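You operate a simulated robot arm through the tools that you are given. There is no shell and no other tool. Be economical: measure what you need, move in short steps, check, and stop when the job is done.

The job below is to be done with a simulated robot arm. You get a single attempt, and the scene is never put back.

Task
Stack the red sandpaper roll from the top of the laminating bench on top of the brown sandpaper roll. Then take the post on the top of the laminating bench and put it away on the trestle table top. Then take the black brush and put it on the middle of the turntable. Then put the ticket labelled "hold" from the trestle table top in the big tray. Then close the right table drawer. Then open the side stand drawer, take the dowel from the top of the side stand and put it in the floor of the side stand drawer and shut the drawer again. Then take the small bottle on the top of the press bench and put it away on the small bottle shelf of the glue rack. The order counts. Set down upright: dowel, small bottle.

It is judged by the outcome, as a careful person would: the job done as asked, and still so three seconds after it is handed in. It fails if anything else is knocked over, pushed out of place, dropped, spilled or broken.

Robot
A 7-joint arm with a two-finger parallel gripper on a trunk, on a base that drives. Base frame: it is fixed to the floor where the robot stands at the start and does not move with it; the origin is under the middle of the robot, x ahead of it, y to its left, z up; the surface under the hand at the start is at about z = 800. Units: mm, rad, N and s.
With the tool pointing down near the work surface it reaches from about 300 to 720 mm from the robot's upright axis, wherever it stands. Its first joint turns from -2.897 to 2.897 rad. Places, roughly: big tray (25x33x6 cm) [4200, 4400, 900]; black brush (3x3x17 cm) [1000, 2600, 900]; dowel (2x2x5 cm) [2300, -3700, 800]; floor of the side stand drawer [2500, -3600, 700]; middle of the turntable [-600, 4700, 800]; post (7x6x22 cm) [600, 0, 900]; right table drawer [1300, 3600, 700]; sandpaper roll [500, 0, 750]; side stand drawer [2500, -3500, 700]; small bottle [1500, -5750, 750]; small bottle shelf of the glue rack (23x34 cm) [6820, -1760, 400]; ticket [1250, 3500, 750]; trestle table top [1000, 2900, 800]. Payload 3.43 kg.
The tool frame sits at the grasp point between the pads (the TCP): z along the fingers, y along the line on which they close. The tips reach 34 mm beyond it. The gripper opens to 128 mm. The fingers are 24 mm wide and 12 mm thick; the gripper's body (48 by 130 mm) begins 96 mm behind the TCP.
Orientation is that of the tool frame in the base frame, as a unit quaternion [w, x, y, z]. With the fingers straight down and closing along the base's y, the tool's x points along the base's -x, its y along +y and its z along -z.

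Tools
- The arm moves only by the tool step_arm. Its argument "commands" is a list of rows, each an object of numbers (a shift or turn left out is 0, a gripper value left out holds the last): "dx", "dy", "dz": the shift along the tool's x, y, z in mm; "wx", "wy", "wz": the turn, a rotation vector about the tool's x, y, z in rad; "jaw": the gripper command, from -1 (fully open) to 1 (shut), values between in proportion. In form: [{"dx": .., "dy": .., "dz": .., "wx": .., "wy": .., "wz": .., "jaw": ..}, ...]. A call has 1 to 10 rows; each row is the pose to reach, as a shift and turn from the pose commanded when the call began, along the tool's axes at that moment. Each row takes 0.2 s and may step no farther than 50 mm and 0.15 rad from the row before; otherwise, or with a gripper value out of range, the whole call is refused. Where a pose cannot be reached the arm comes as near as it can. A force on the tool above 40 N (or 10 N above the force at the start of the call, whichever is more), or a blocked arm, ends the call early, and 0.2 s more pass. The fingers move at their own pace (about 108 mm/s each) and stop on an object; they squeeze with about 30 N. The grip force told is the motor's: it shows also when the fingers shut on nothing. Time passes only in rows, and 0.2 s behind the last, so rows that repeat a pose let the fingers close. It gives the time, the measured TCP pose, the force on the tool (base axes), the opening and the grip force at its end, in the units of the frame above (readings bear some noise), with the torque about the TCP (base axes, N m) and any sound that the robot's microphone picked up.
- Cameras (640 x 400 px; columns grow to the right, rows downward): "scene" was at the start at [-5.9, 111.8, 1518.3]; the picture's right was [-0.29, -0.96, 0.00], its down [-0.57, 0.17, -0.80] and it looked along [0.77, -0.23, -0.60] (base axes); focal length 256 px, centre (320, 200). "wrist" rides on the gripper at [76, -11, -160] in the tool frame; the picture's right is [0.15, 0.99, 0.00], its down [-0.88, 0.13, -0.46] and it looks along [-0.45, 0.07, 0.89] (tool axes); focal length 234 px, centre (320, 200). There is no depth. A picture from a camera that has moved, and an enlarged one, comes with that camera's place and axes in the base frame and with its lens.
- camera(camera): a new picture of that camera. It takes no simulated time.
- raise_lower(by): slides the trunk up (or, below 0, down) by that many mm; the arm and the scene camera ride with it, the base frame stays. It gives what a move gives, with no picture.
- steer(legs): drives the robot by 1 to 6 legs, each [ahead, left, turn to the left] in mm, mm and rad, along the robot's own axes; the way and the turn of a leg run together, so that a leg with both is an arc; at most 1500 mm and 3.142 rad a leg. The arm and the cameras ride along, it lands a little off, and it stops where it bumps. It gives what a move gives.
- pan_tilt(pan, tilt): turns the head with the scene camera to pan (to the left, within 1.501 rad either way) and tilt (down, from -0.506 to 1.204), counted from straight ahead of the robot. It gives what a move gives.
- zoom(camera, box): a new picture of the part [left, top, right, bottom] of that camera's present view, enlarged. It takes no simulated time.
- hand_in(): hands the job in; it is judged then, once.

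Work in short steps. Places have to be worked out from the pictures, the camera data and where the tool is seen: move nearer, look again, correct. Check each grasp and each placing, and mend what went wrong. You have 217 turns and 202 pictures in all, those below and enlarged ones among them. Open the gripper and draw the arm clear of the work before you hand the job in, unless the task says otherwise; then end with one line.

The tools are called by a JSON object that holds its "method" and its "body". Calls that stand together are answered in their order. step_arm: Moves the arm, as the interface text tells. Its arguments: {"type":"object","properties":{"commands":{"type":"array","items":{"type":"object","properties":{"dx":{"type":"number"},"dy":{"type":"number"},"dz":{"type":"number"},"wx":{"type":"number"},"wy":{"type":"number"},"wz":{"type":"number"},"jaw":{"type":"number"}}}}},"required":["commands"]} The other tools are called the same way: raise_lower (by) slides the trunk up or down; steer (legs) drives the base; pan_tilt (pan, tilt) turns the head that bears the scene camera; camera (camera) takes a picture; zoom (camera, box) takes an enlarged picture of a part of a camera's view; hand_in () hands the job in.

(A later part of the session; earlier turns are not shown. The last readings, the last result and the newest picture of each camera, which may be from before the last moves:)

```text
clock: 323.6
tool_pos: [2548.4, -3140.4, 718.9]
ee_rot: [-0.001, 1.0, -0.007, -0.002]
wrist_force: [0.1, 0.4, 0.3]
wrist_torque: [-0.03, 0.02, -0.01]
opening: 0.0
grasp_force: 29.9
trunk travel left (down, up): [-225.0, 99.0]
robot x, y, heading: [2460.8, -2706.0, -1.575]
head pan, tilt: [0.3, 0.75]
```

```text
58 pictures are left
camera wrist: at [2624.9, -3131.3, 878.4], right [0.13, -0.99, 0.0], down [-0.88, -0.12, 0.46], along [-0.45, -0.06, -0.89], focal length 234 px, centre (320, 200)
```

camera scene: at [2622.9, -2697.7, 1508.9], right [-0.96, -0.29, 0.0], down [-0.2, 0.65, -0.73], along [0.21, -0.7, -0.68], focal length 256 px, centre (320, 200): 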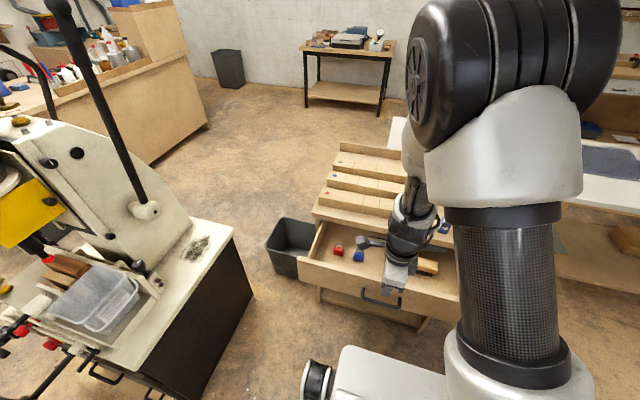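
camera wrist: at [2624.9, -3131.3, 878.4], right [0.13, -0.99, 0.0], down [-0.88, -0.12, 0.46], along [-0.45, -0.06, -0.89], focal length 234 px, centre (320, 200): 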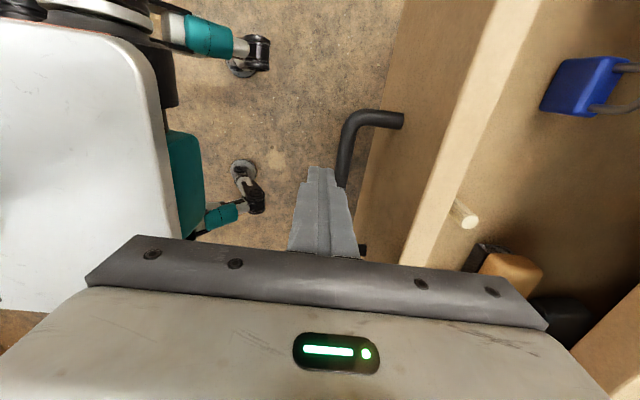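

Drawer follows, dowel still upright. Keep pushing slowly.

{"method": "step_arm", "body": {"commands": [{"dy": 7}, {"dy": 14}, {"dy": 21}, {"dy": 28}, {"dy": 35}, {"dy": 42}, {"dy": 49}, {"dy": 56}, {"dy": 63}, {"dy": 70}]}}

{"method": "camera", "body": {"camera": "wrist"}}

```text
clock: 325.8
tool_pos: [2548.4, -3211.7, 718.1]
ee_rot: [-0.001, 1.0, -0.01, -0.001]
wrist_force: [-0.9, -0.8, 0.0]
wrist_torque: [0.03, 0.01, -0.02]
opening: 0.1
grasp_force: 29.8
trunk travel left (down, up): [-225.0, 99.0]
robot x, y, heading: [2459.0, -2705.9, -1.574]
head pan, tilt: [0.3, 0.75]
```

```text
57 pictures are left
camera wrist: at [2624.7, -3201.4, 877.5], right [0.13, -0.99, 0.0], down [-0.88, -0.12, 0.46], along [-0.45, -0.06, -0.89], focal length 234 px, centre (320, 200)
```

wrist: 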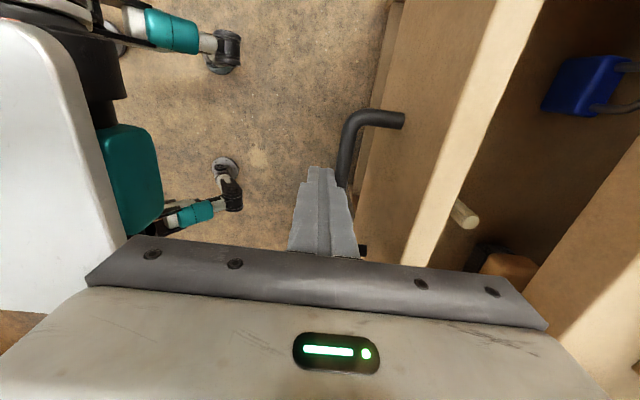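

{"method": "step_arm", "body": {"commands": [{"dy": 6}, {"dy": 12}, {"dy": 18}, {"dy": 24}, {"dy": 30}, {"dy": 36}, {"dy": 42}, {"dy": 48}, {"dy": 54}, {"dy": 60}]}}

{"method": "camera", "body": {"camera": "wrist"}}

```text
clock: 328.0
tool_pos: [2547.8, -3270.9, 716.9]
ee_rot: [0.0, 1.0, -0.008, -0.001]
wrist_force: [-0.5, 0.3, -0.1]
wrist_torque: [-0.01, 0.0, 0.02]
opening: 0.0
grasp_force: 29.8
trunk travel left (down, up): [-225.0, 99.0]
robot x, y, heading: [2460.9, -2703.5, -1.577]
head pan, tilt: [0.3, 0.75]
```

```text
56 pictures are left
camera wrist: at [2624.1, -3261.3, 877.7], right [0.13, -0.99, 0.0], down [-0.88, -0.12, 0.46], along [-0.45, -0.06, -0.89], focal length 234 px, centre (320, 200)
```

wrist: 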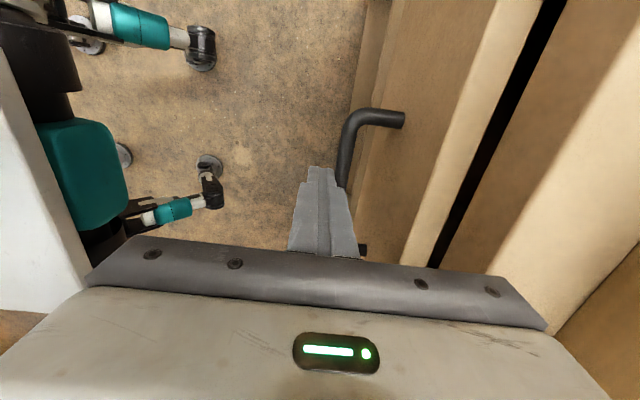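

Only a thin gap remains (~20 mm). Finish with 3 mm steps.

{"method": "step_arm", "body": {"commands": [{"dy": 3}, {"dy": 6}, {"dy": 9}, {"dy": 12}, {"dy": 15}, {"dy": 18}, {"dy": 20}, {"dy": 22}, {"dy": 24}]}}

{"method": "camera", "body": {"camera": "wrist"}}

```text
clock: 330.0
tool_pos: [2547.6, -3293.5, 718.7]
ee_rot: [-0.003, 1.0, -0.008, -0.002]
wrist_force: [0.4, 8.0, 3.2]
wrist_torque: [0.12, 0.01, 0.07]
opening: 0.0
grasp_force: 29.7
trunk travel left (down, up): [-225.0, 99.0]
robot x, y, heading: [2453.9, -2704.4, -1.575]
head pan, tilt: [0.3, 0.75]
```

```text
55 pictures are left
camera wrist: at [2622.9, -3284.1, 878.3], right [0.13, -0.99, -0.01], down [-0.88, -0.12, 0.46], along [-0.45, -0.06, -0.89], focal length 234 px, centre (320, 200)
```

wrist: 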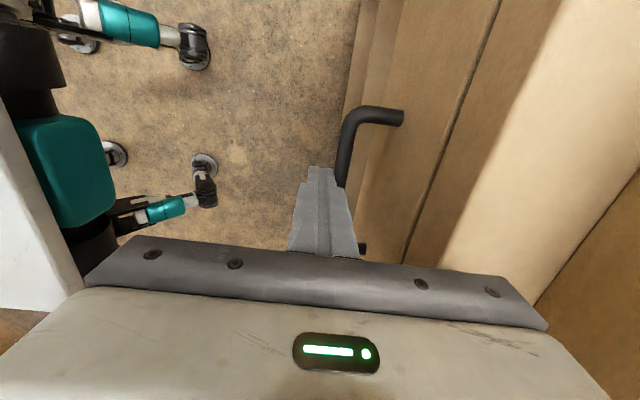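

Drawer appears shut with 8 N reaction. One more 3 mm press to be sure, then withdraw.

{"method": "step_arm", "body": {"commands": [{"dy": 1.5}, {"dy": 3}]}}

{"method": "step_arm", "body": {"commands": [{"dy": -15}, {"dy": -45}, {"dy": -85}, {"dy": -85, "dz": -45}, {"dy": -85, "dz": -90}, {"dy": -85, "dz": -135}, {"dy": -85, "dz": -180}, {"dy": -85, "dz": -225}, {"dy": -85, "dz": -270}, {"dy": -85, "dz": -315}]}}

{"method": "camera", "body": {"camera": "scene"}}

```text
clock: 330.6
tool_pos: [2548.5, -3293.8, 718.2]
ee_rot: [-0.005, 1.0, -0.008, -0.001]
wrist_force: [-1.5, 27.0, 9.2]
wrist_torque: [0.4, 0.05, 0.03]
opening: 0.0
grasp_force: 30.2
trunk travel left (down, up): [-225.0, 99.0]
robot x, y, heading: [2459.6, -2707.5, -1.577]
head pan, tilt: [0.3, 0.75]
```

```text
clock: 332.8
tool_pos: [2548.2, -3212.6, 1036.9]
ee_rot: [0.0, 1.0, -0.008, -0.002]
wrist_force: [-0.3, 0.9, -0.3]
wrist_torque: [0.0, -0.02, -0.03]
opening: 0.0
grasp_force: 30.4
trunk travel left (down, up): [-225.0, 99.0]
robot x, y, heading: [2458.7, -2703.5, -1.574]
head pan, tilt: [0.3, 0.75]
```

```text
54 pictures are left
camera scene: at [2623.0, -2697.7, 1508.9], right [-0.96, -0.29, 0.0], down [-0.2, 0.65, -0.73], along [0.21, -0.7, -0.68], focal length 256 px, centre (320, 200)
```

scene: 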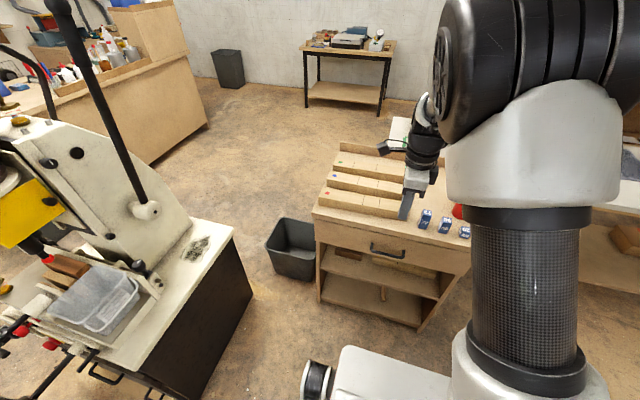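

Side stand drawer is shut (hard stop felt). Now survey the route to the press bench: look right.

{"method": "pan_tilt", "body": {"pan": -0.9, "tilt": 0.4}}

{"method": "camera", "body": {"camera": "scene"}}

```text
clock: 334.2
tool_pos: [2547.7, -3211.4, 1034.8]
ee_rot: [-0.001, 1.0, -0.008, -0.002]
wrist_force: [-0.3, -0.2, 0.7]
wrist_torque: [0.01, -0.01, 0.01]
opening: 0.0
grasp_force: 29.7
trunk travel left (down, up): [-225.0, 99.0]
robot x, y, heading: [2457.3, -2708.9, -1.573]
head pan, tilt: [-0.901, 0.4]
```

```text
53 pictures are left
camera scene: at [2526.1, -2675.6, 1540.0], right [-0.62, 0.79, 0.0], down [0.31, 0.24, -0.92], along [-0.72, -0.57, -0.39], focal length 256 px, centre (320, 200)
```

scene: 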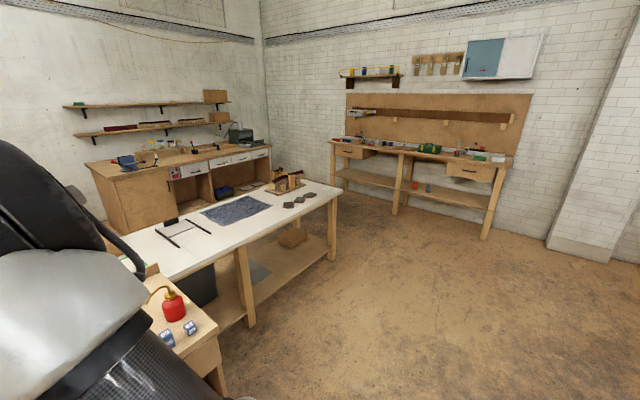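

Route: strafe right along y≈-2700 to x≈80, forward past the white table's end, then strafe left in front of the press bench. Retract the hand and go.

{"method": "step_arm", "body": {"commands": [{"dy": -40, "dz": -25}, {"dy": -80, "dz": -50}, {"dy": -110, "dz": -85}, {"dy": -110, "dz": -120}]}}

{"method": "steer", "body": {"legs": [[0, -1200, 0], [0, -1170, 0], [1150, 0, 0], [1100, 0, 0]]}}

{"method": "pan_tilt", "body": {"pan": 0.7, "tilt": 0.45}}

{"method": "camera", "body": {"camera": "scene"}}

```text
clock: 335.2
tool_pos: [2550.4, -3104.9, 1152.4]
ee_rot: [-0.002, 1.0, -0.009, -0.002]
wrist_force: [-0.4, 0.7, -0.3]
wrist_torque: [0.02, 0.01, 0.03]
opening: 0.1
grasp_force: 30.3
trunk travel left (down, up): [-225.0, 99.0]
robot x, y, heading: [2455.4, -2705.2, -1.575]
head pan, tilt: [-0.901, 0.4]
```

```text
clock: 368.8
tool_pos: [98.3, -5339.7, 1152.5]
ee_rot: [-0.001, 1.0, -0.021, -0.002]
wrist_force: [0.1, -1.2, 0.5]
wrist_torque: [0.01, -0.01, -0.02]
opening: 0.2
grasp_force: 29.4
trunk travel left (down, up): [-225.0, 99.0]
robot x, y, heading: [18.4, -4937.3, -1.607]
head pan, tilt: [-0.901, 0.4]
```

```text
clock: 370.5
tool_pos: [98.8, -5340.1, 1152.1]
ee_rot: [-0.001, 1.0, -0.022, -0.001]
wrist_force: [0.6, -0.3, 0.2]
wrist_torque: [0.0, -0.01, 0.01]
opening: 0.2
grasp_force: 30.1
trunk travel left (down, up): [-225.0, 99.0]
robot x, y, heading: [16.9, -4937.0, -1.606]
head pan, tilt: [0.7, 0.45]
```

```text
52 pictures are left
camera scene: at [217.9, -4927.3, 1535.3], right [-0.79, -0.62, 0.0], down [-0.27, 0.34, -0.9], along [0.56, -0.71, -0.44], focal length 256 px, centre (320, 200)
```

scene: 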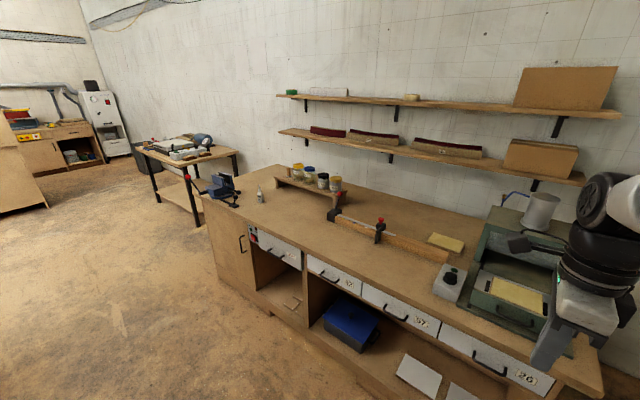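

Small bottle is near the far end of the press bench, about (1460,-5850); front edge y≈-5700. Drive in front of it.

{"method": "steer", "body": {"legs": [[0, 720, 0.018], [0, 720, 0.018], [240, 0, 0]]}}

{"method": "pan_tilt", "body": {"pan": 0.0, "tilt": 0.6}}

{"method": "camera", "body": {"camera": "scene"}}

{"method": "camera", "body": {"camera": "wrist"}}

```text
clock: 386.2
tool_pos: [1546.6, -5608.6, 1153.2]
ee_rot: [0.0, 1.0, -0.014, -0.002]
wrist_force: [0.0, -0.3, 0.0]
wrist_torque: [0.01, -0.04, -0.01]
opening: 0.1
grasp_force: 30.2
trunk travel left (down, up): [-225.0, 99.0]
robot x, y, heading: [1455.9, -5209.7, -1.59]
head pan, tilt: [0.7, 0.45]
```

```text
clock: 387.3
tool_pos: [1546.4, -5610.5, 1152.5]
ee_rot: [-0.001, 1.0, -0.014, -0.001]
wrist_force: [-0.6, 0.0, 0.0]
wrist_torque: [0.02, 0.0, 0.01]
opening: 0.0
grasp_force: 29.7
trunk travel left (down, up): [-225.0, 99.0]
robot x, y, heading: [1456.5, -5208.7, -1.585]
head pan, tilt: [0.0, 0.6]
```

```text
51 pictures are left
camera scene: at [1599.5, -5211.7, 1521.8], right [-1.0, 0.02, 0.0], down [0.01, 0.56, -0.83], along [-0.01, -0.83, -0.56], focal length 256 px, centre (320, 200)
```

scene: 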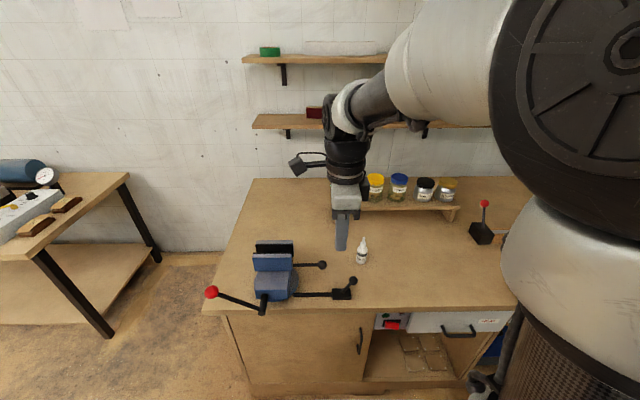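

```text
50 pictures are left
camera wrist: at [1623.6, -5600.4, 1312.3], right [0.12, -0.99, 0.0], down [-0.88, -0.11, 0.46], along [-0.46, -0.05, -0.89], focal length 234 px, centre (320, 200)
```

wrist: 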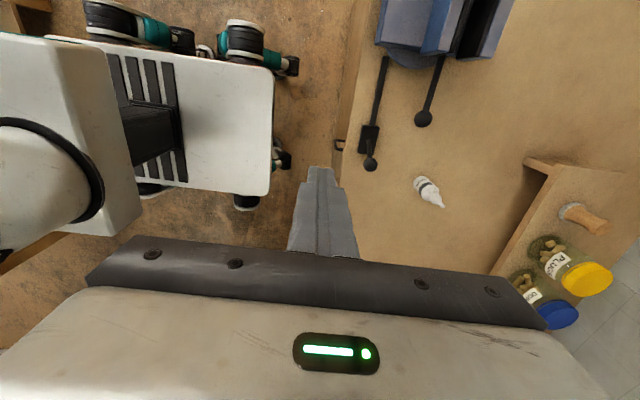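

{"method": "zoom", "body": {"camera": "scene", "box": [310, 215, 410, 300]}}

{"method": "zoom", "body": {"camera": "wrist", "box": [350, 120, 500, 240]}}

```text
4.71 times, centred on (360, 258) of scene
camera zoom: at [1599.5, -5211.7, 1521.8], right [-1.0, 0.02, 0.0], down [0.01, 0.56, -0.83], along [-0.01, -0.83, -0.56], focal length 1204 px, centre (132, -71)
```

zoom: 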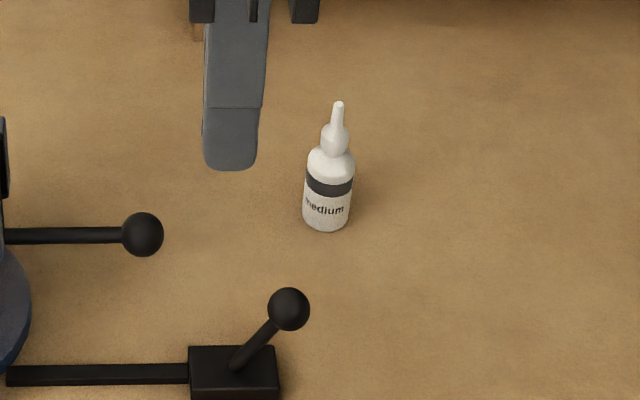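

```text
3.33 times, centred on (425, 180) of wrist
camera zoom: at [1623.6, -5600.4, 1312.3], right [0.12, -0.99, 0.0], down [-0.88, -0.11, 0.46], along [-0.46, -0.05, -0.89], focal length 781 px, centre (-30, 267)
```

zoom: 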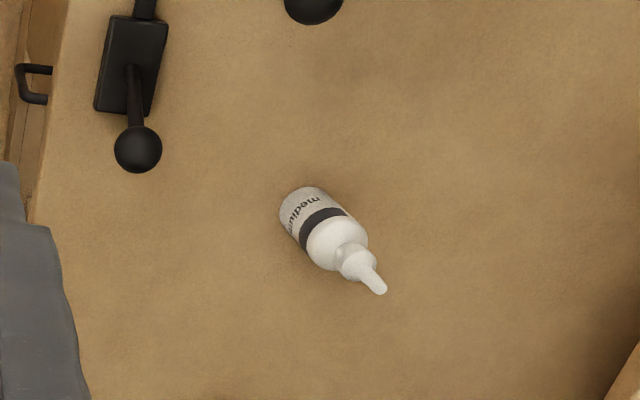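

Bottle: base ≈(1447,-5838,834), ~34 mm diameter, 115 tall. The rack shelf is low (z≈400) probably with a shelf above, so I'll grip from the front with the tool tilted. First turn the wrist yaw back.

{"method": "step_arm", "body": {"commands": [{"wz": -0.15}, {"wz": -0.3}, {"wz": -0.45}, {"wz": -0.6}, {"wz": -0.75}, {"wz": -0.9}, {"wz": -1.05}, {"wz": -1.2}, {"wz": -1.35}, {"wz": -1.5}]}}

{"method": "step_arm", "body": {"commands": [{"wz": -0.1, "dx": 0}, {"wz": -0.1, "dx": 0, "jaw": -0.1}]}}

```text
clock: 389.5
tool_pos: [1547.3, -5610.2, 1151.0]
ee_rot: [-0.002, 0.74, 0.673, -0.001]
wrist_force: [-0.2, -0.2, 0.0]
wrist_torque: [-0.01, 0.01, 0.0]
opening: 0.0
grasp_force: 29.9
trunk travel left (down, up): [-225.0, 99.0]
robot x, y, heading: [1456.7, -5207.5, -1.589]
head pan, tilt: [0.0, 0.6]
```

```text
clock: 390.1
tool_pos: [1547.7, -5609.3, 1151.9]
ee_rot: [-0.001, 0.707, 0.707, -0.001]
wrist_force: [0.0, -0.4, -0.7]
wrist_torque: [0.01, -0.01, 0.02]
opening: 70.5
grasp_force: 0.1
trunk travel left (down, up): [-225.0, 99.0]
robot x, y, heading: [1459.0, -5212.1, -1.589]
head pan, tilt: [0.0, 0.6]
```

Now translate toward x=1447 and pitch the fingers forward by 60° (tool 30° below horizontal).

{"method": "step_arm", "body": {"commands": [{"dy": -35, "dx": -20}, {"dy": -70, "dx": -40}, {"dy": -100, "dx": -60, "wy": -0.1}, {"dy": -100, "dx": -60, "wy": -0.25}, {"dy": -100, "dx": -60, "wy": -0.4}, {"dy": -100, "dx": -60, "wy": -0.55}, {"dy": -100, "dx": -60, "wy": -0.7}, {"dy": -100, "dx": -60, "wy": -0.85}, {"dy": -100, "dx": -60, "wy": -1.0}, {"dy": -100, "dx": -60, "wy": -1.047}]}}

{"method": "camera", "body": {"camera": "scene"}}

{"method": "camera", "body": {"camera": "wrist"}}

```text
clock: 392.3
tool_pos: [1446.8, -5685.7, 1160.6]
ee_rot: [0.351, 0.613, 0.614, -0.353]
wrist_force: [0.6, 0.5, -1.0]
wrist_torque: [0.0, -0.01, 0.01]
opening: 70.5
grasp_force: 0.1
out of reach, approached as far as the arm can: row 9, 10
trunk travel left (down, up): [-225.0, 99.0]
robot x, y, heading: [1459.4, -5211.4, -1.586]
head pan, tilt: [0.0, 0.6]
```

```text
47 pictures are left
camera scene: at [1599.4, -5211.7, 1521.8], right [-1.0, 0.02, 0.0], down [0.01, 0.56, -0.83], along [-0.01, -0.82, -0.56], focal length 256 px, centre (320, 200)
```

scene: 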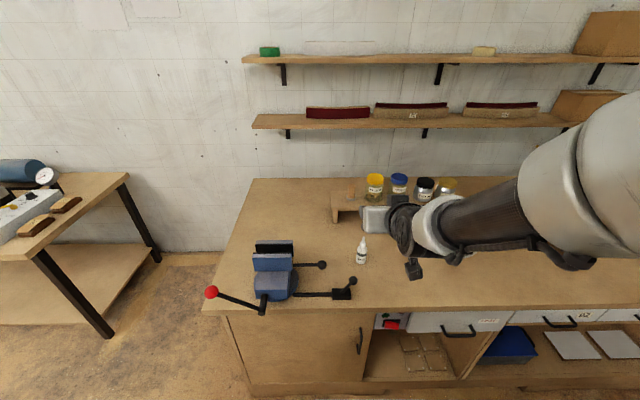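

```text
46 pictures are left
camera wrist: at [1434.9, -5509.4, 1176.2], right [0.99, 0.07, -0.13], down [0.13, -0.05, 0.99], along [0.07, -1.0, -0.06], focal length 234 px, centre (320, 200)
```

wrist: 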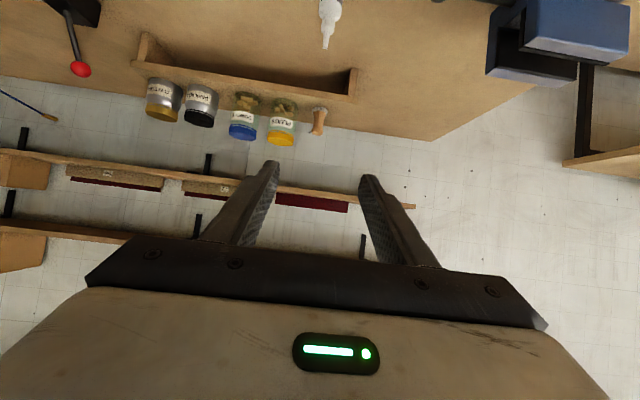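

The tilt is reachable. A vise lever ball at (1494,-5706,z≈899) is close to a straight approach, so I'll shift the robot right and yaw it left to approach the bottle obliquely.

{"method": "steer", "body": {"legs": [[50, -255, 0], [0, 0, 0.418]]}}

{"method": "camera", "body": {"camera": "scene"}}

```text
clock: 396.6
tool_pos: [1385.7, -5692.5, 1160.6]
ee_rot: [0.417, 0.47, 0.729, -0.271]
wrist_force: [-0.6, 0.3, -0.4]
wrist_torque: [0.0, -0.02, -0.03]
opening: 70.3
grasp_force: 0.0
trunk travel left (down, up): [-225.0, 99.0]
robot x, y, heading: [1198.9, -5251.5, -1.165]
head pan, tilt: [0.0, 0.6]
```

```text
45 pictures are left
camera scene: at [1328.3, -5198.8, 1521.8], right [-0.92, -0.4, 0.0], down [-0.22, 0.52, -0.83], along [0.33, -0.76, -0.56], focal length 256 px, centre (320, 200)
```

scene: 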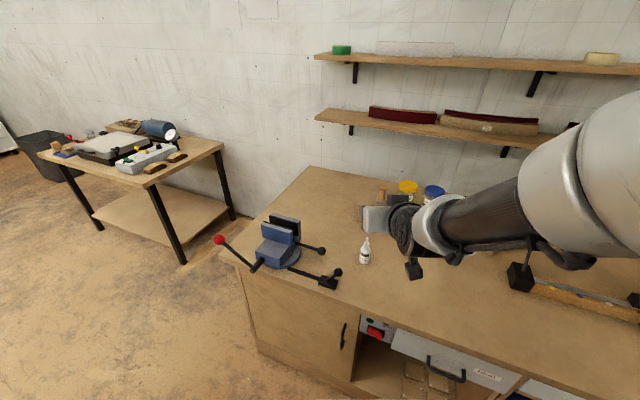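

{"method": "zoom", "body": {"camera": "scene", "box": [320, 215, 420, 290]}}

```text
5.33 times, centred on (370, 252) of scene
camera zoom: at [1328.3, -5198.8, 1521.8], right [-0.92, -0.4, 0.0], down [-0.22, 0.52, -0.83], along [0.33, -0.76, -0.56], focal length 1365 px, centre (53, -80)
```

zoom: 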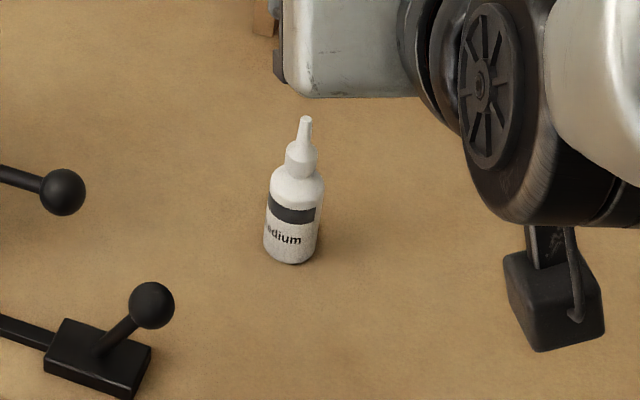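

Now lower to a standoff 150 mm short of the bottle at grasp height.

{"method": "step_arm", "body": {"commands": [{"dx": 39, "dy": -1, "dz": 24}, {"dx": 79, "dy": -2, "dz": 48}, {"dx": 119, "dy": -4, "dz": 72}, {"dx": 159, "dy": -5, "dz": 97}, {"dx": 199, "dy": -7, "dz": 121}, {"dx": 228, "dy": -8, "dz": 139}, {"dx": 228, "dy": -8, "dz": 139}]}}

{"method": "camera", "body": {"camera": "wrist"}}

{"method": "zoom", "body": {"camera": "scene", "box": [300, 200, 460, 300]}}

```text
clock: 398.2
tool_pos: [1381.3, -5700.2, 893.0]
ee_rot: [0.417, 0.47, 0.73, -0.27]
wrist_force: [0.3, -0.3, 0.0]
wrist_torque: [-0.01, -0.01, -0.01]
opening: 70.4
grasp_force: 0.1
out of reach, approached as far as the arm can: row 1, 2, 3, 4, 5
trunk travel left (down, up): [-225.0, 99.0]
robot x, y, heading: [1196.1, -5253.2, -1.167]
head pan, tilt: [0.0, 0.6]
```

```text
43 pictures are left
camera wrist: at [1297.0, -5545.1, 909.4], right [0.87, 0.48, -0.13], down [0.14, 0.01, 0.99], along [0.47, -0.88, -0.06], focal length 234 px, centre (320, 200)
```

wrist: 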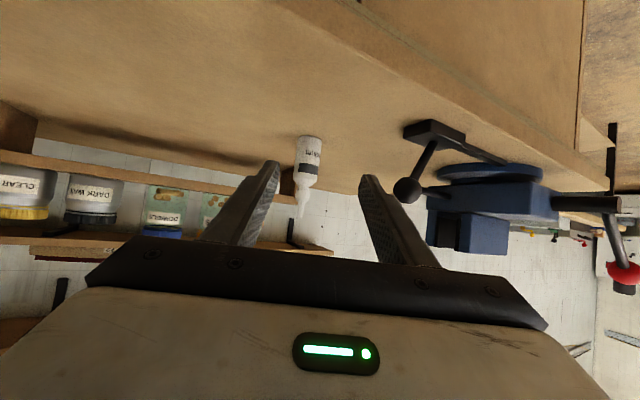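

```text
4.00 times, centred on (380, 250) of scene
camera zoom: at [1328.3, -5198.9, 1521.8], right [-0.92, -0.4, 0.0], down [-0.22, 0.52, -0.82], along [0.33, -0.76, -0.57], focal length 1024 px, centre (80, 0)
```

zoom: 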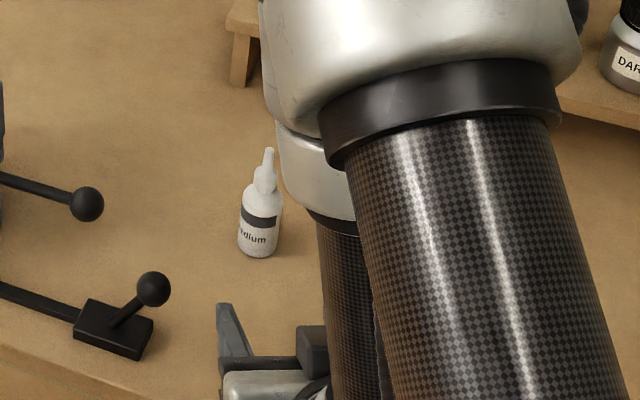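

Re-solving with this view: bottle axis ≈(1444,-5880), bench surface ≈800, tip ≈909. Lower 49 mm, shift 17 mm laterally and advance 110 mm, then check.

{"method": "step_arm", "body": {"commands": [{"dx": 21, "dy": -8, "dz": 12}, {"dx": 42, "dy": -17, "dz": 25}, {"dx": 20, "dy": -17, "dz": 63}, {"dx": -3, "dy": -17, "dz": 102}, {"dx": -13, "dy": -17, "dz": 120}, {"dx": -13, "dy": -17, "dz": 120}]}}

{"method": "camera", "body": {"camera": "wrist"}}

{"method": "zoom", "body": {"camera": "scene", "box": [300, 200, 460, 300]}}

```text
clock: 399.6
tool_pos: [1410.7, -5809.4, 846.9]
ee_rot: [0.418, 0.469, 0.73, -0.27]
wrist_force: [-0.3, -0.3, 0.2]
wrist_torque: [0.03, -0.01, -0.03]
opening: 70.4
grasp_force: 0.0
trunk travel left (down, up): [-225.0, 99.0]
robot x, y, heading: [1201.8, -5252.2, -1.167]
head pan, tilt: [0.0, 0.6]
```

```text
41 pictures are left
camera wrist: at [1327.9, -5653.2, 861.9], right [0.87, 0.48, -0.13], down [0.14, 0.01, 0.99], along [0.47, -0.88, -0.06], focal length 234 px, centre (320, 200)
```

wrist: 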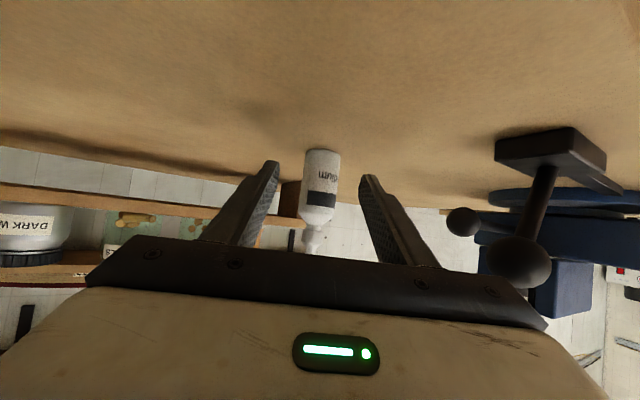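

```text
4.00 times, centred on (380, 250) of scene
camera zoom: at [1328.3, -5198.9, 1521.8], right [-0.92, -0.4, 0.0], down [-0.22, 0.52, -0.83], along [0.33, -0.76, -0.56], focal length 1024 px, centre (80, 0)
```

zoom: 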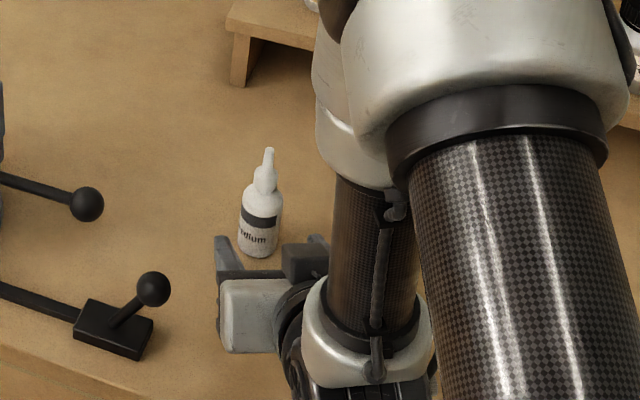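

Bottle is laterally centred; refined distance says 57 mm more. Advance and close.

{"method": "step_arm", "body": {"commands": [{"dx": -13, "dz": 25}, {"dx": -25, "dz": 51}, {"dx": -25, "dz": 51}]}}

{"method": "camera", "body": {"camera": "wrist"}}

```text
clock: 400.4
tool_pos: [1434.4, -5861.0, 841.4]
ee_rot: [0.419, 0.469, 0.729, -0.27]
wrist_force: [1.0, -0.8, 0.1]
wrist_torque: [0.0, 0.02, 0.01]
opening: 70.3
grasp_force: 0.1
trunk travel left (down, up): [-225.0, 99.0]
robot x, y, heading: [1201.5, -5252.6, -1.17]
head pan, tilt: [0.0, 0.6]
```

```text
39 pictures are left
camera wrist: at [1350.5, -5704.5, 857.3], right [0.87, 0.48, -0.13], down [0.14, 0.01, 0.99], along [0.47, -0.88, -0.06], focal length 234 px, centre (320, 200)
```

wrist: 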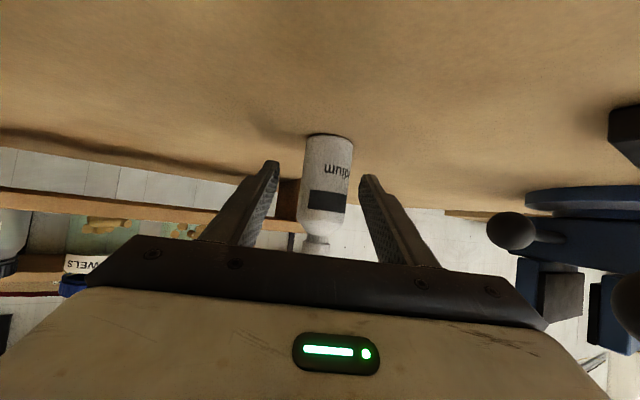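

About 14 mm more and 5 mm to the right; then close the gripper.

{"method": "step_arm", "body": {"commands": [{"dx": -7, "dz": 12, "dy": 5}, {"dx": -7, "dz": 12, "dy": 5}, {"dx": -7, "dz": 12, "dy": 5, "jaw": 0.2}, {"dx": -7, "dz": 12, "dy": 5, "jaw": 1}, {"dx": -7, "dz": 12, "dy": 5, "jaw": 1}, {"dx": -7, "dz": 12, "dy": 5, "jaw": 1}]}}

{"method": "camera", "body": {"camera": "wrist"}}

```text
clock: 401.8
tool_pos: [1442.5, -5870.6, 840.4]
ee_rot: [0.418, 0.469, 0.729, -0.27]
wrist_force: [0.5, 0.5, -0.1]
wrist_torque: [0.02, -0.03, 0.02]
opening: 33.8
grasp_force: 29.8
trunk travel left (down, up): [-225.0, 99.0]
robot x, y, heading: [1198.2, -5252.1, -1.165]
head pan, tilt: [0.0, 0.6]
```

```text
38 pictures are left
camera wrist: at [1359.5, -5714.8, 857.0], right [0.87, 0.48, -0.13], down [0.14, 0.01, 0.99], along [0.47, -0.88, -0.06], focal length 234 px, centre (320, 200)
```

wrist: 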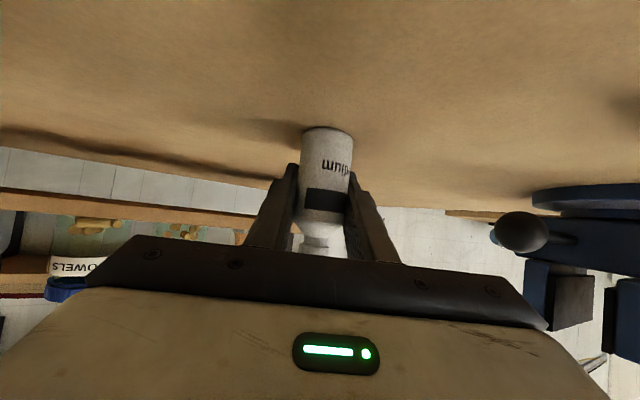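

Bottle gripped (33.8 mm). Lift vertically then withdraw.

{"method": "step_arm", "body": {"commands": [{"dx": -17, "dz": -10}, {"dx": -43, "dz": -25}, {"dx": -82, "dz": -48}, {"dx": -121, "dz": -71}, {"dx": -160, "dz": -94}, {"dx": -199, "dz": -117}, {"dx": -216, "dz": -126}]}}

{"method": "camera", "body": {"camera": "scene"}}

{"method": "camera", "body": {"camera": "wrist"}}

```text
clock: 403.4
tool_pos: [1442.7, -5872.1, 1089.4]
ee_rot: [0.417, 0.47, 0.729, -0.271]
wrist_force: [-0.2, -0.7, -0.5]
wrist_torque: [-0.03, 0.0, -0.01]
opening: 34.1
grasp_force: 30.5
trunk travel left (down, up): [-225.0, 99.0]
robot x, y, heading: [1201.7, -5252.2, -1.163]
head pan, tilt: [0.0, 0.6]
```

```text
37 pictures are left
camera scene: at [1328.2, -5198.8, 1521.8], right [-0.92, -0.4, 0.0], down [-0.22, 0.52, -0.83], along [0.33, -0.76, -0.56], focal length 256 px, centre (320, 200)
```

scene: 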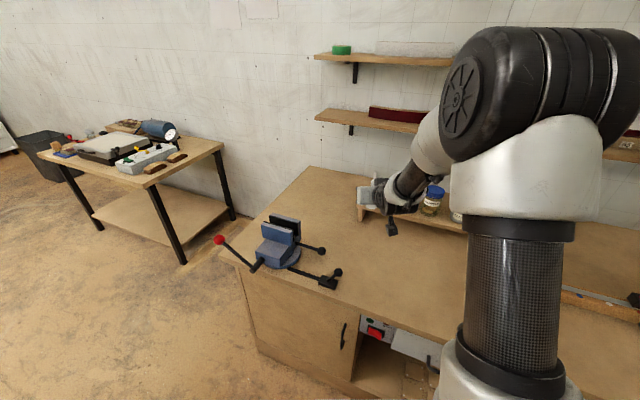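

```text
36 pictures are left
camera wrist: at [1360.3, -5714.9, 1105.9], right [0.87, 0.48, -0.13], down [0.14, 0.01, 0.99], along [0.47, -0.88, -0.06], focal length 234 px, centre (320, 200)
```

wrist: 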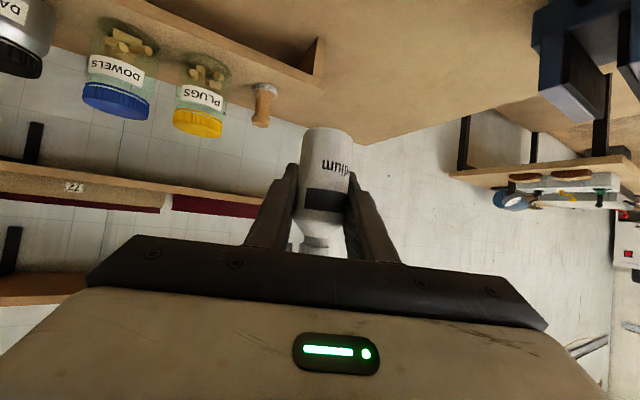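

Bottle held upright. Retract, turn to face +x and check the eastern route.

{"method": "step_arm", "body": {"commands": [{"dx": 22, "dz": -38}, {"dx": 44, "dz": -76}, {"dx": 66, "dz": -114}, {"dx": 88, "dz": -152}, {"dx": 96, "dz": -166}]}}

{"method": "steer", "body": {"legs": [[-60, 0, 0], [0, 0, 1.165]]}}

{"method": "pan_tilt", "body": {"pan": 0.3, "tilt": 0.3}}

{"method": "camera", "body": {"camera": "scene"}}

```text
clock: 404.6
tool_pos: [1372.7, -5721.6, 1099.2]
ee_rot: [0.417, 0.469, 0.73, -0.27]
wrist_force: [1.0, 0.3, -0.7]
wrist_torque: [0.02, 0.02, 0.02]
opening: 34.2
grasp_force: 30.0
out of reach, approached as far as the arm can: row 4, 5
trunk travel left (down, up): [-225.0, 99.0]
robot x, y, heading: [1200.6, -5256.9, -1.156]
head pan, tilt: [0.0, 0.6]
```

```text
clock: 408.5
tool_pos: [1674.8, -5232.8, 1099.8]
ee_rot: [0.497, 0.0, 0.868, -0.002]
wrist_force: [-0.1, 0.0, -0.5]
wrist_torque: [0.0, 0.0, -0.01]
opening: 34.0
grasp_force: 30.3
trunk travel left (down, up): [-225.0, 99.0]
robot x, y, heading: [1178.0, -5198.1, -0.022]
head pan, tilt: [0.0, 0.6]
```

```text
clock: 409.3
tool_pos: [1675.1, -5234.4, 1098.8]
ee_rot: [0.498, 0.0, 0.867, -0.001]
wrist_force: [-0.1, 0.6, 0.0]
wrist_torque: [-0.03, -0.03, 0.0]
opening: 33.9
grasp_force: 30.2
trunk travel left (down, up): [-225.0, 99.0]
robot x, y, heading: [1175.5, -5194.7, -0.018]
head pan, tilt: [0.3, 0.3]
```

```text
35 pictures are left
camera scene: at [1179.1, -5032.8, 1549.2], right [0.28, -0.96, 0.0], down [-0.28, -0.08, -0.96], along [0.92, 0.26, -0.3], focal length 256 px, centre (320, 200)
```

scene: 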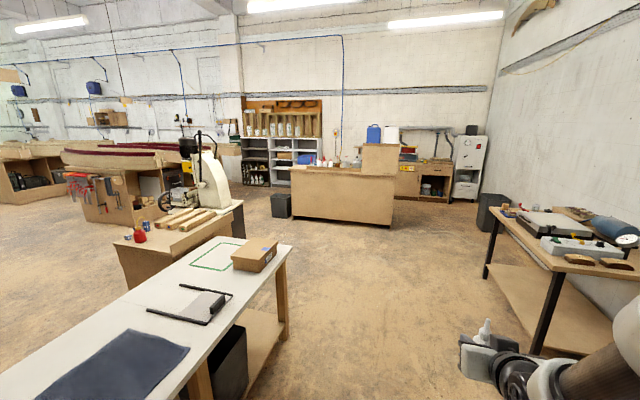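

{"method": "zoom", "body": {"camera": "scene", "box": [225, 90, 345, 200]}}

```text
3.64 times, centred on (285, 145) of scene
camera zoom: at [1179.1, -5032.8, 1549.2], right [0.28, -0.96, 0.0], down [-0.28, -0.08, -0.96], along [0.92, 0.26, -0.3], focal length 931 px, centre (447, 400)
```

zoom: 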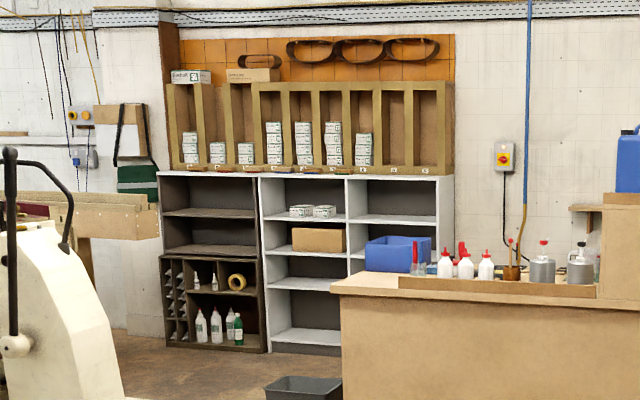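

The glue rack is the dark unit under the tube cubby; the small-bottle shelf (z≈400) has ~240 mm headroom, so a tilted grip fits. Drive east, then north between the machine and the counter.

{"method": "steer", "body": {"legs": [[1500, 0, 0.018], [1500, 0, 0], [0, 0, 1.571], [1200, 0, 0]]}}

{"method": "pan_tilt", "body": {"pan": -0.3, "tilt": 0.35}}

{"method": "camera", "body": {"camera": "scene"}}

```text
clock: 433.2
tool_pos: [4119.3, -3450.5, 1098.6]
ee_rot: [-0.346, 0.625, -0.602, -0.356]
wrist_force: [-0.4, -0.4, 0.0]
wrist_torque: [0.05, 0.05, -0.01]
opening: 34.2
grasp_force: 29.7
trunk travel left (down, up): [-225.0, 99.0]
robot x, y, heading: [4103.2, -3950.7, 1.587]
head pan, tilt: [0.3, 0.3]
```

```text
clock: 434.2
tool_pos: [4121.4, -3450.7, 1098.4]
ee_rot: [-0.346, 0.625, -0.601, -0.358]
wrist_force: [0.3, 0.0, -0.7]
wrist_torque: [0.0, 0.0, 0.03]
opening: 33.8
grasp_force: 29.4
trunk travel left (down, up): [-225.0, 99.0]
robot x, y, heading: [4101.8, -3949.9, 1.587]
head pan, tilt: [-0.3, 0.351]
```

```text
33 pictures are left
camera scene: at [3989.9, -3957.2, 1544.6], right [0.96, -0.28, 0.0], down [-0.1, -0.33, -0.94], along [0.26, 0.9, -0.34], focal length 256 px, centre (320, 200)
```

scene: 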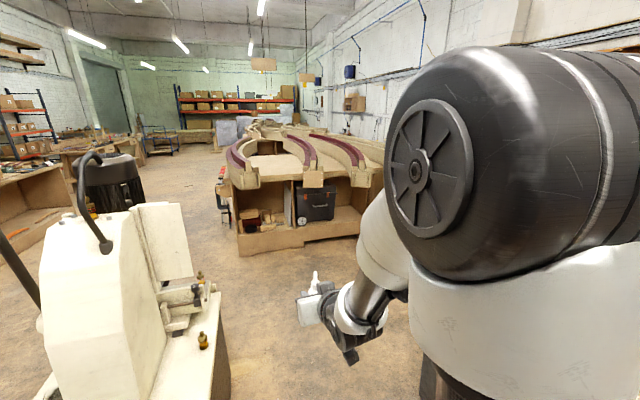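

Shift right for clearance from the machine, continue north to y≈-2350, turn to face +x and advance toward the rack.

{"method": "steer", "body": {"legs": [[0, -230, -0.016], [1300, 0, 0], [300, 0, 0], [0, 0, -1.571], [1150, 0, 0]]}}

{"method": "pan_tilt", "body": {"pan": 0.25, "tilt": 0.5}}

{"method": "camera", "body": {"camera": "scene"}}

```text
clock: 445.8
tool_pos: [4415.2, -1880.9, 1098.5]
ee_rot: [0.373, -0.579, 0.645, 0.33]
wrist_force: [-2.9, 0.6, 0.6]
wrist_torque: [0.05, 0.02, 0.07]
opening: 34.3
grasp_force: 29.9
trunk travel left (down, up): [-225.0, 99.0]
robot x, y, heading: [4317.8, -2371.3, 1.405]
head pan, tilt: [-0.3, 0.351]
stopped in leg 4: the force on the tool passed its limit at 57 N (the readings are from after the stop); the commanded pose is now the measured one
```

```text
clock: 446.8
tool_pos: [4416.4, -1880.6, 1099.5]
ee_rot: [0.373, -0.579, 0.645, 0.33]
wrist_force: [-5.3, 2.1, 0.3]
wrist_torque: [0.05, 0.08, 0.06]
opening: 33.8
grasp_force: 30.3
trunk travel left (down, up): [-225.0, 99.0]
robot x, y, heading: [4320.5, -2374.9, 1.404]
head pan, tilt: [0.25, 0.499]
```

```text
32 pictures are left
camera scene: at [4160.8, -2349.5, 1530.8], right [1.0, 0.08, 0.0], down [0.04, -0.48, -0.88], along [-0.07, 0.88, -0.48], focal length 256 px, centre (320, 200)
```

scene: 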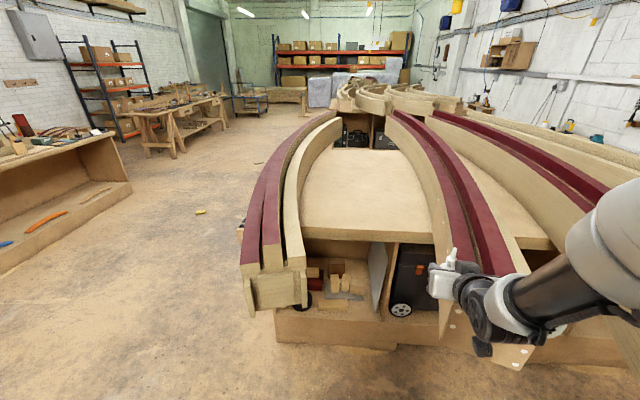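

The hand brushed a board end overhanging the bench; contact is light now. Turn back slightly and reverse away from it, then check.

{"method": "steer", "body": {"legs": [[-20, 60, 0.08], [-380, 60, 0]]}}

{"method": "pan_tilt", "body": {"pan": -0.1, "tilt": 0.5}}

{"method": "camera", "body": {"camera": "scene"}}

{"method": "camera", "body": {"camera": "wrist"}}

```text
clock: 450.1
tool_pos: [4222.4, -2255.3, 1099.1]
ee_rot: [0.358, -0.605, 0.622, 0.344]
wrist_force: [0.7, 0.1, -0.4]
wrist_torque: [0.03, 0.01, -0.03]
opening: 33.9
grasp_force: 29.7
trunk travel left (down, up): [-225.0, 99.0]
robot x, y, heading: [4167.7, -2750.1, 1.487]
head pan, tilt: [0.25, 0.499]
```

```text
clock: 450.9
tool_pos: [4221.3, -2255.3, 1099.2]
ee_rot: [0.359, -0.605, 0.621, 0.345]
wrist_force: [0.9, 0.1, -1.1]
wrist_torque: [-0.02, -0.01, 0.02]
opening: 34.1
grasp_force: 29.7
trunk travel left (down, up): [-225.0, 99.0]
robot x, y, heading: [4166.0, -2753.8, 1.49]
head pan, tilt: [-0.099, 0.499]
```

```text
31 pictures are left
camera scene: at [4038.0, -2743.7, 1530.9], right [0.98, -0.18, 0.0], down [-0.09, -0.47, -0.88], along [0.16, 0.86, -0.48], focal length 256 px, centre (320, 200)
```

scene: 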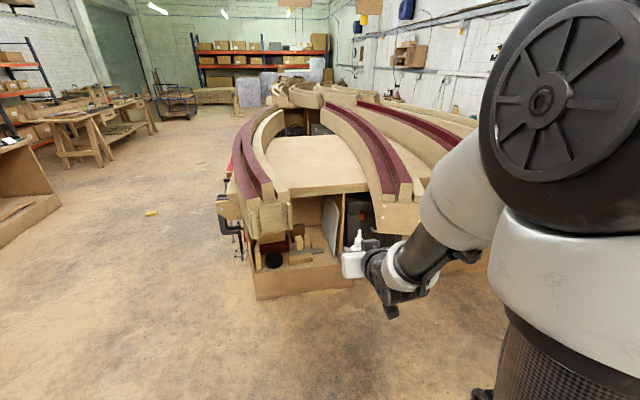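

```text
30 pictures are left
camera wrist: at [4227.3, -2430.9, 1114.5], right [-0.99, -0.05, -0.13], down [-0.13, 0.05, 0.99], along [-0.04, 1.0, -0.06], focal length 234 px, centre (320, 200)
```

wrist: 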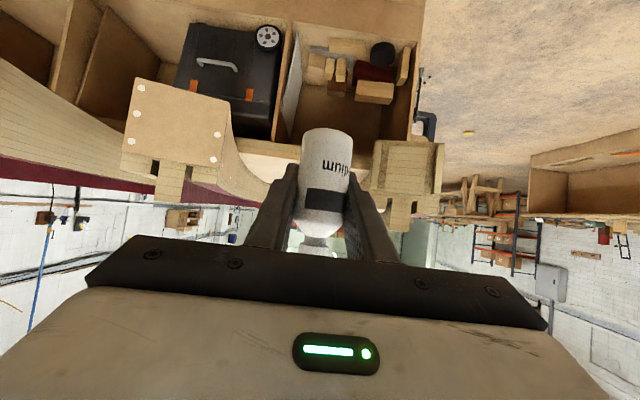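

Bottle still firmly held and the boards look undisturbed. Turn right here with more clearance and go east along y≈-2650.

{"method": "steer", "body": {"legs": [[40, -110, 0], [0, 0, -1.49], [1350, 0, 0]]}}

{"method": "pan_tilt", "body": {"pan": 0.5, "tilt": 0.5}}

{"method": "camera", "body": {"camera": "scene"}}

```text
clock: 462.6
tool_pos: [6116.8, -2672.5, 1099.3]
ee_rot: [0.497, -0.045, 0.866, 0.023]
wrist_force: [0.1, -0.4, -0.1]
wrist_torque: [-0.04, -0.02, -0.01]
opening: 33.9
grasp_force: 29.6
trunk travel left (down, up): [-225.0, 99.0]
robot x, y, heading: [5614.7, -2682.2, 0.045]
head pan, tilt: [-0.099, 0.499]
```

```text
clock: 463.6
tool_pos: [6117.2, -2672.0, 1099.8]
ee_rot: [0.497, -0.046, 0.866, 0.024]
wrist_force: [-0.2, -0.2, -1.0]
wrist_torque: [-0.04, -0.01, -0.01]
opening: 33.8
grasp_force: 30.5
trunk travel left (down, up): [-225.0, 99.0]
robot x, y, heading: [5616.8, -2683.8, 0.047]
head pan, tilt: [0.499, 0.499]
```

```text
29 pictures are left
camera scene: at [5599.8, -2502.5, 1530.9], right [0.52, -0.86, 0.0], down [-0.41, -0.25, -0.88], along [0.75, 0.45, -0.48], focal length 256 px, centre (320, 200)
```

scene: 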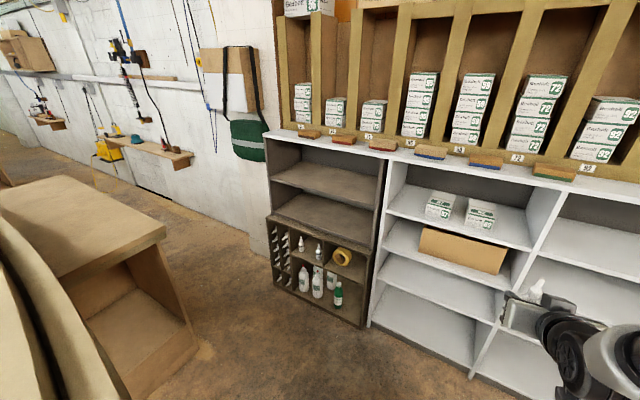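

{"method": "zoom", "body": {"camera": "scene", "box": [255, 200, 395, 335]}}

```text
2.96 times, centred on (325, 268) of scene
camera zoom: at [5599.8, -2502.5, 1530.9], right [0.52, -0.86, 0.0], down [-0.41, -0.25, -0.88], along [0.75, 0.45, -0.48], focal length 758 px, centre (305, 0)
```

zoom: 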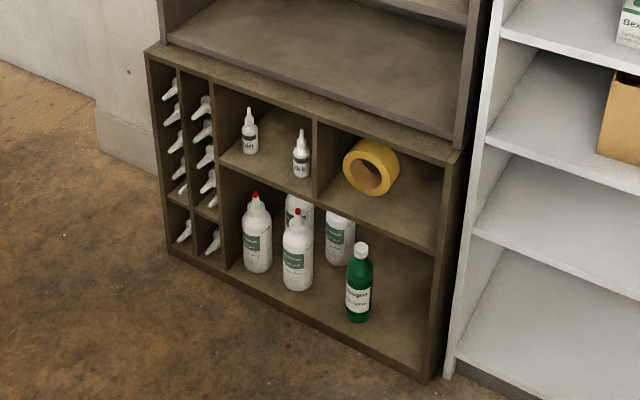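

The small-bottle shelf: front edge x≈6617, y -1671…-1908, two bottles stand at y≈-1706 and -1851; the gap between (y≈-1778) is free. Drive ahead then strafe left to face it, keeping clear of overhanging boards.

{"method": "steer", "body": {"legs": [[0, 0, -0.047], [390, 0, 0], [0, 900, 0]]}}

{"method": "raise_lower", "body": {"by": -225}}

{"method": "pan_tilt", "body": {"pan": 0.0, "tilt": 0.8}}

{"method": "camera", "body": {"camera": "scene"}}

```text
clock: 475.1
tool_pos: [6518.6, -1807.3, 1098.3]
ee_rot: [0.498, -0.016, 0.867, 0.006]
wrist_force: [-0.3, 0.0, -0.5]
wrist_torque: [0.04, 0.01, 0.02]
opening: 33.7
grasp_force: 29.9
trunk travel left (down, up): [-225.0, 99.0]
robot x, y, heading: [6020.8, -1784.2, -0.025]
head pan, tilt: [0.499, 0.499]
```

```text
clock: 477.4
tool_pos: [6518.8, -1808.9, 873.8]
ee_rot: [0.498, -0.017, 0.867, 0.007]
wrist_force: [0.8, 0.5, -1.4]
wrist_torque: [0.01, 0.0, 0.01]
opening: 34.1
grasp_force: 30.1
trunk travel left (down, up): [0.0, 324.0]
robot x, y, heading: [6020.6, -1786.8, -0.022]
head pan, tilt: [0.499, 0.499]
```

```text
clock: 478.4
tool_pos: [6518.9, -1807.5, 872.7]
ee_rot: [0.498, -0.017, 0.867, 0.007]
wrist_force: [-0.4, -0.2, -0.8]
wrist_torque: [0.03, -0.02, -0.02]
opening: 34.1
grasp_force: 29.8
trunk travel left (down, up): [0.0, 324.0]
robot x, y, heading: [6018.2, -1785.9, -0.02]
head pan, tilt: [0.0, 0.799]
```

```text
27 pictures are left
camera scene: at [6013.2, -1649.3, 1279.9], right [-0.02, -1.0, 0.0], down [-0.72, 0.01, -0.7], along [0.7, -0.01, -0.72], focal length 256 px, centre (320, 200)
```

scene: 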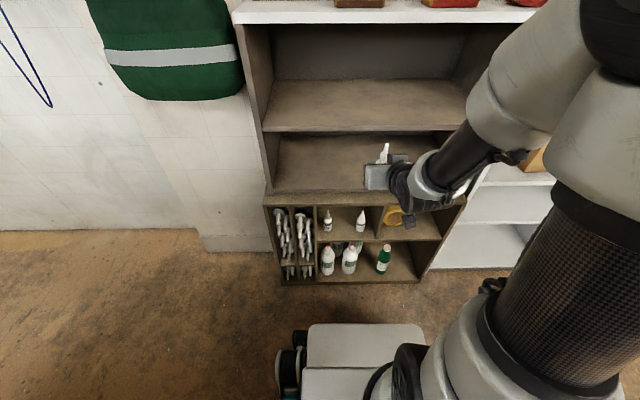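

Hand is in front of the rack. Lower it (keeping tilt) to about 15 mm above shelf level, aligning y to the gap.

{"method": "step_arm", "body": {"commands": [{"dx": 40, "dy": 8, "dz": 23}, {"dx": 80, "dy": 16, "dz": 47}, {"dx": 120, "dy": 24, "dz": 70}, {"dx": 160, "dy": 32, "dz": 93}, {"dx": 200, "dy": 38, "dz": 117}, {"dx": 240, "dy": 38, "dz": 140}, {"dx": 280, "dy": 38, "dz": 163}, {"dx": 320, "dy": 38, "dz": 187}, {"dx": 340, "dy": 38, "dz": 198}, {"dx": 340, "dy": 38, "dz": 198}]}}

{"method": "camera", "body": {"camera": "wrist"}}

{"method": "camera", "body": {"camera": "scene"}}

```text
clock: 480.6
tool_pos: [6516.6, -1775.7, 478.8]
ee_rot: [0.498, -0.017, 0.867, 0.007]
wrist_force: [-0.2, 0.2, -1.0]
wrist_torque: [-0.04, 0.03, -0.01]
opening: 34.2
grasp_force: 30.0
out of reach, approached as far as the arm can: row 1, 2
trunk travel left (down, up): [0.0, 324.0]
robot x, y, heading: [6018.9, -1786.4, -0.021]
head pan, tilt: [0.0, 0.799]
```

```text
26 pictures are left
camera wrist: at [6341.1, -1792.1, 494.1], right [-0.11, 0.99, -0.13], down [0.05, 0.14, 0.99], along [0.99, 0.1, -0.06], focal length 234 px, centre (320, 200)
```

wrist: 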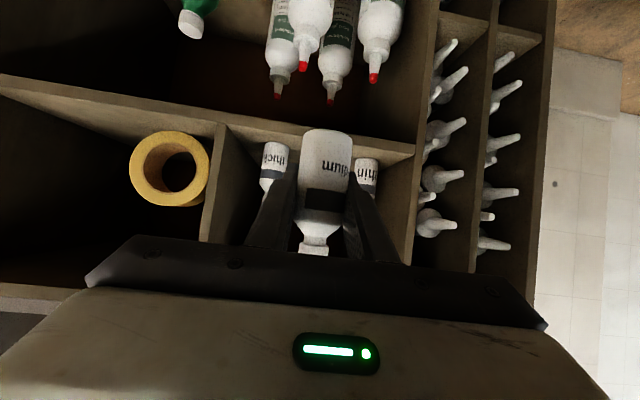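

```text
25 pictures are left
camera scene: at [6013.2, -1649.4, 1279.9], right [-0.02, -1.0, 0.0], down [-0.72, 0.01, -0.7], along [0.7, -0.01, -0.72], focal length 256 px, centre (320, 200)
```

scene: 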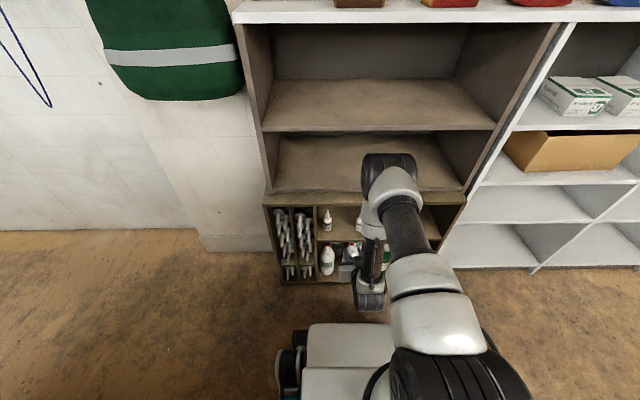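

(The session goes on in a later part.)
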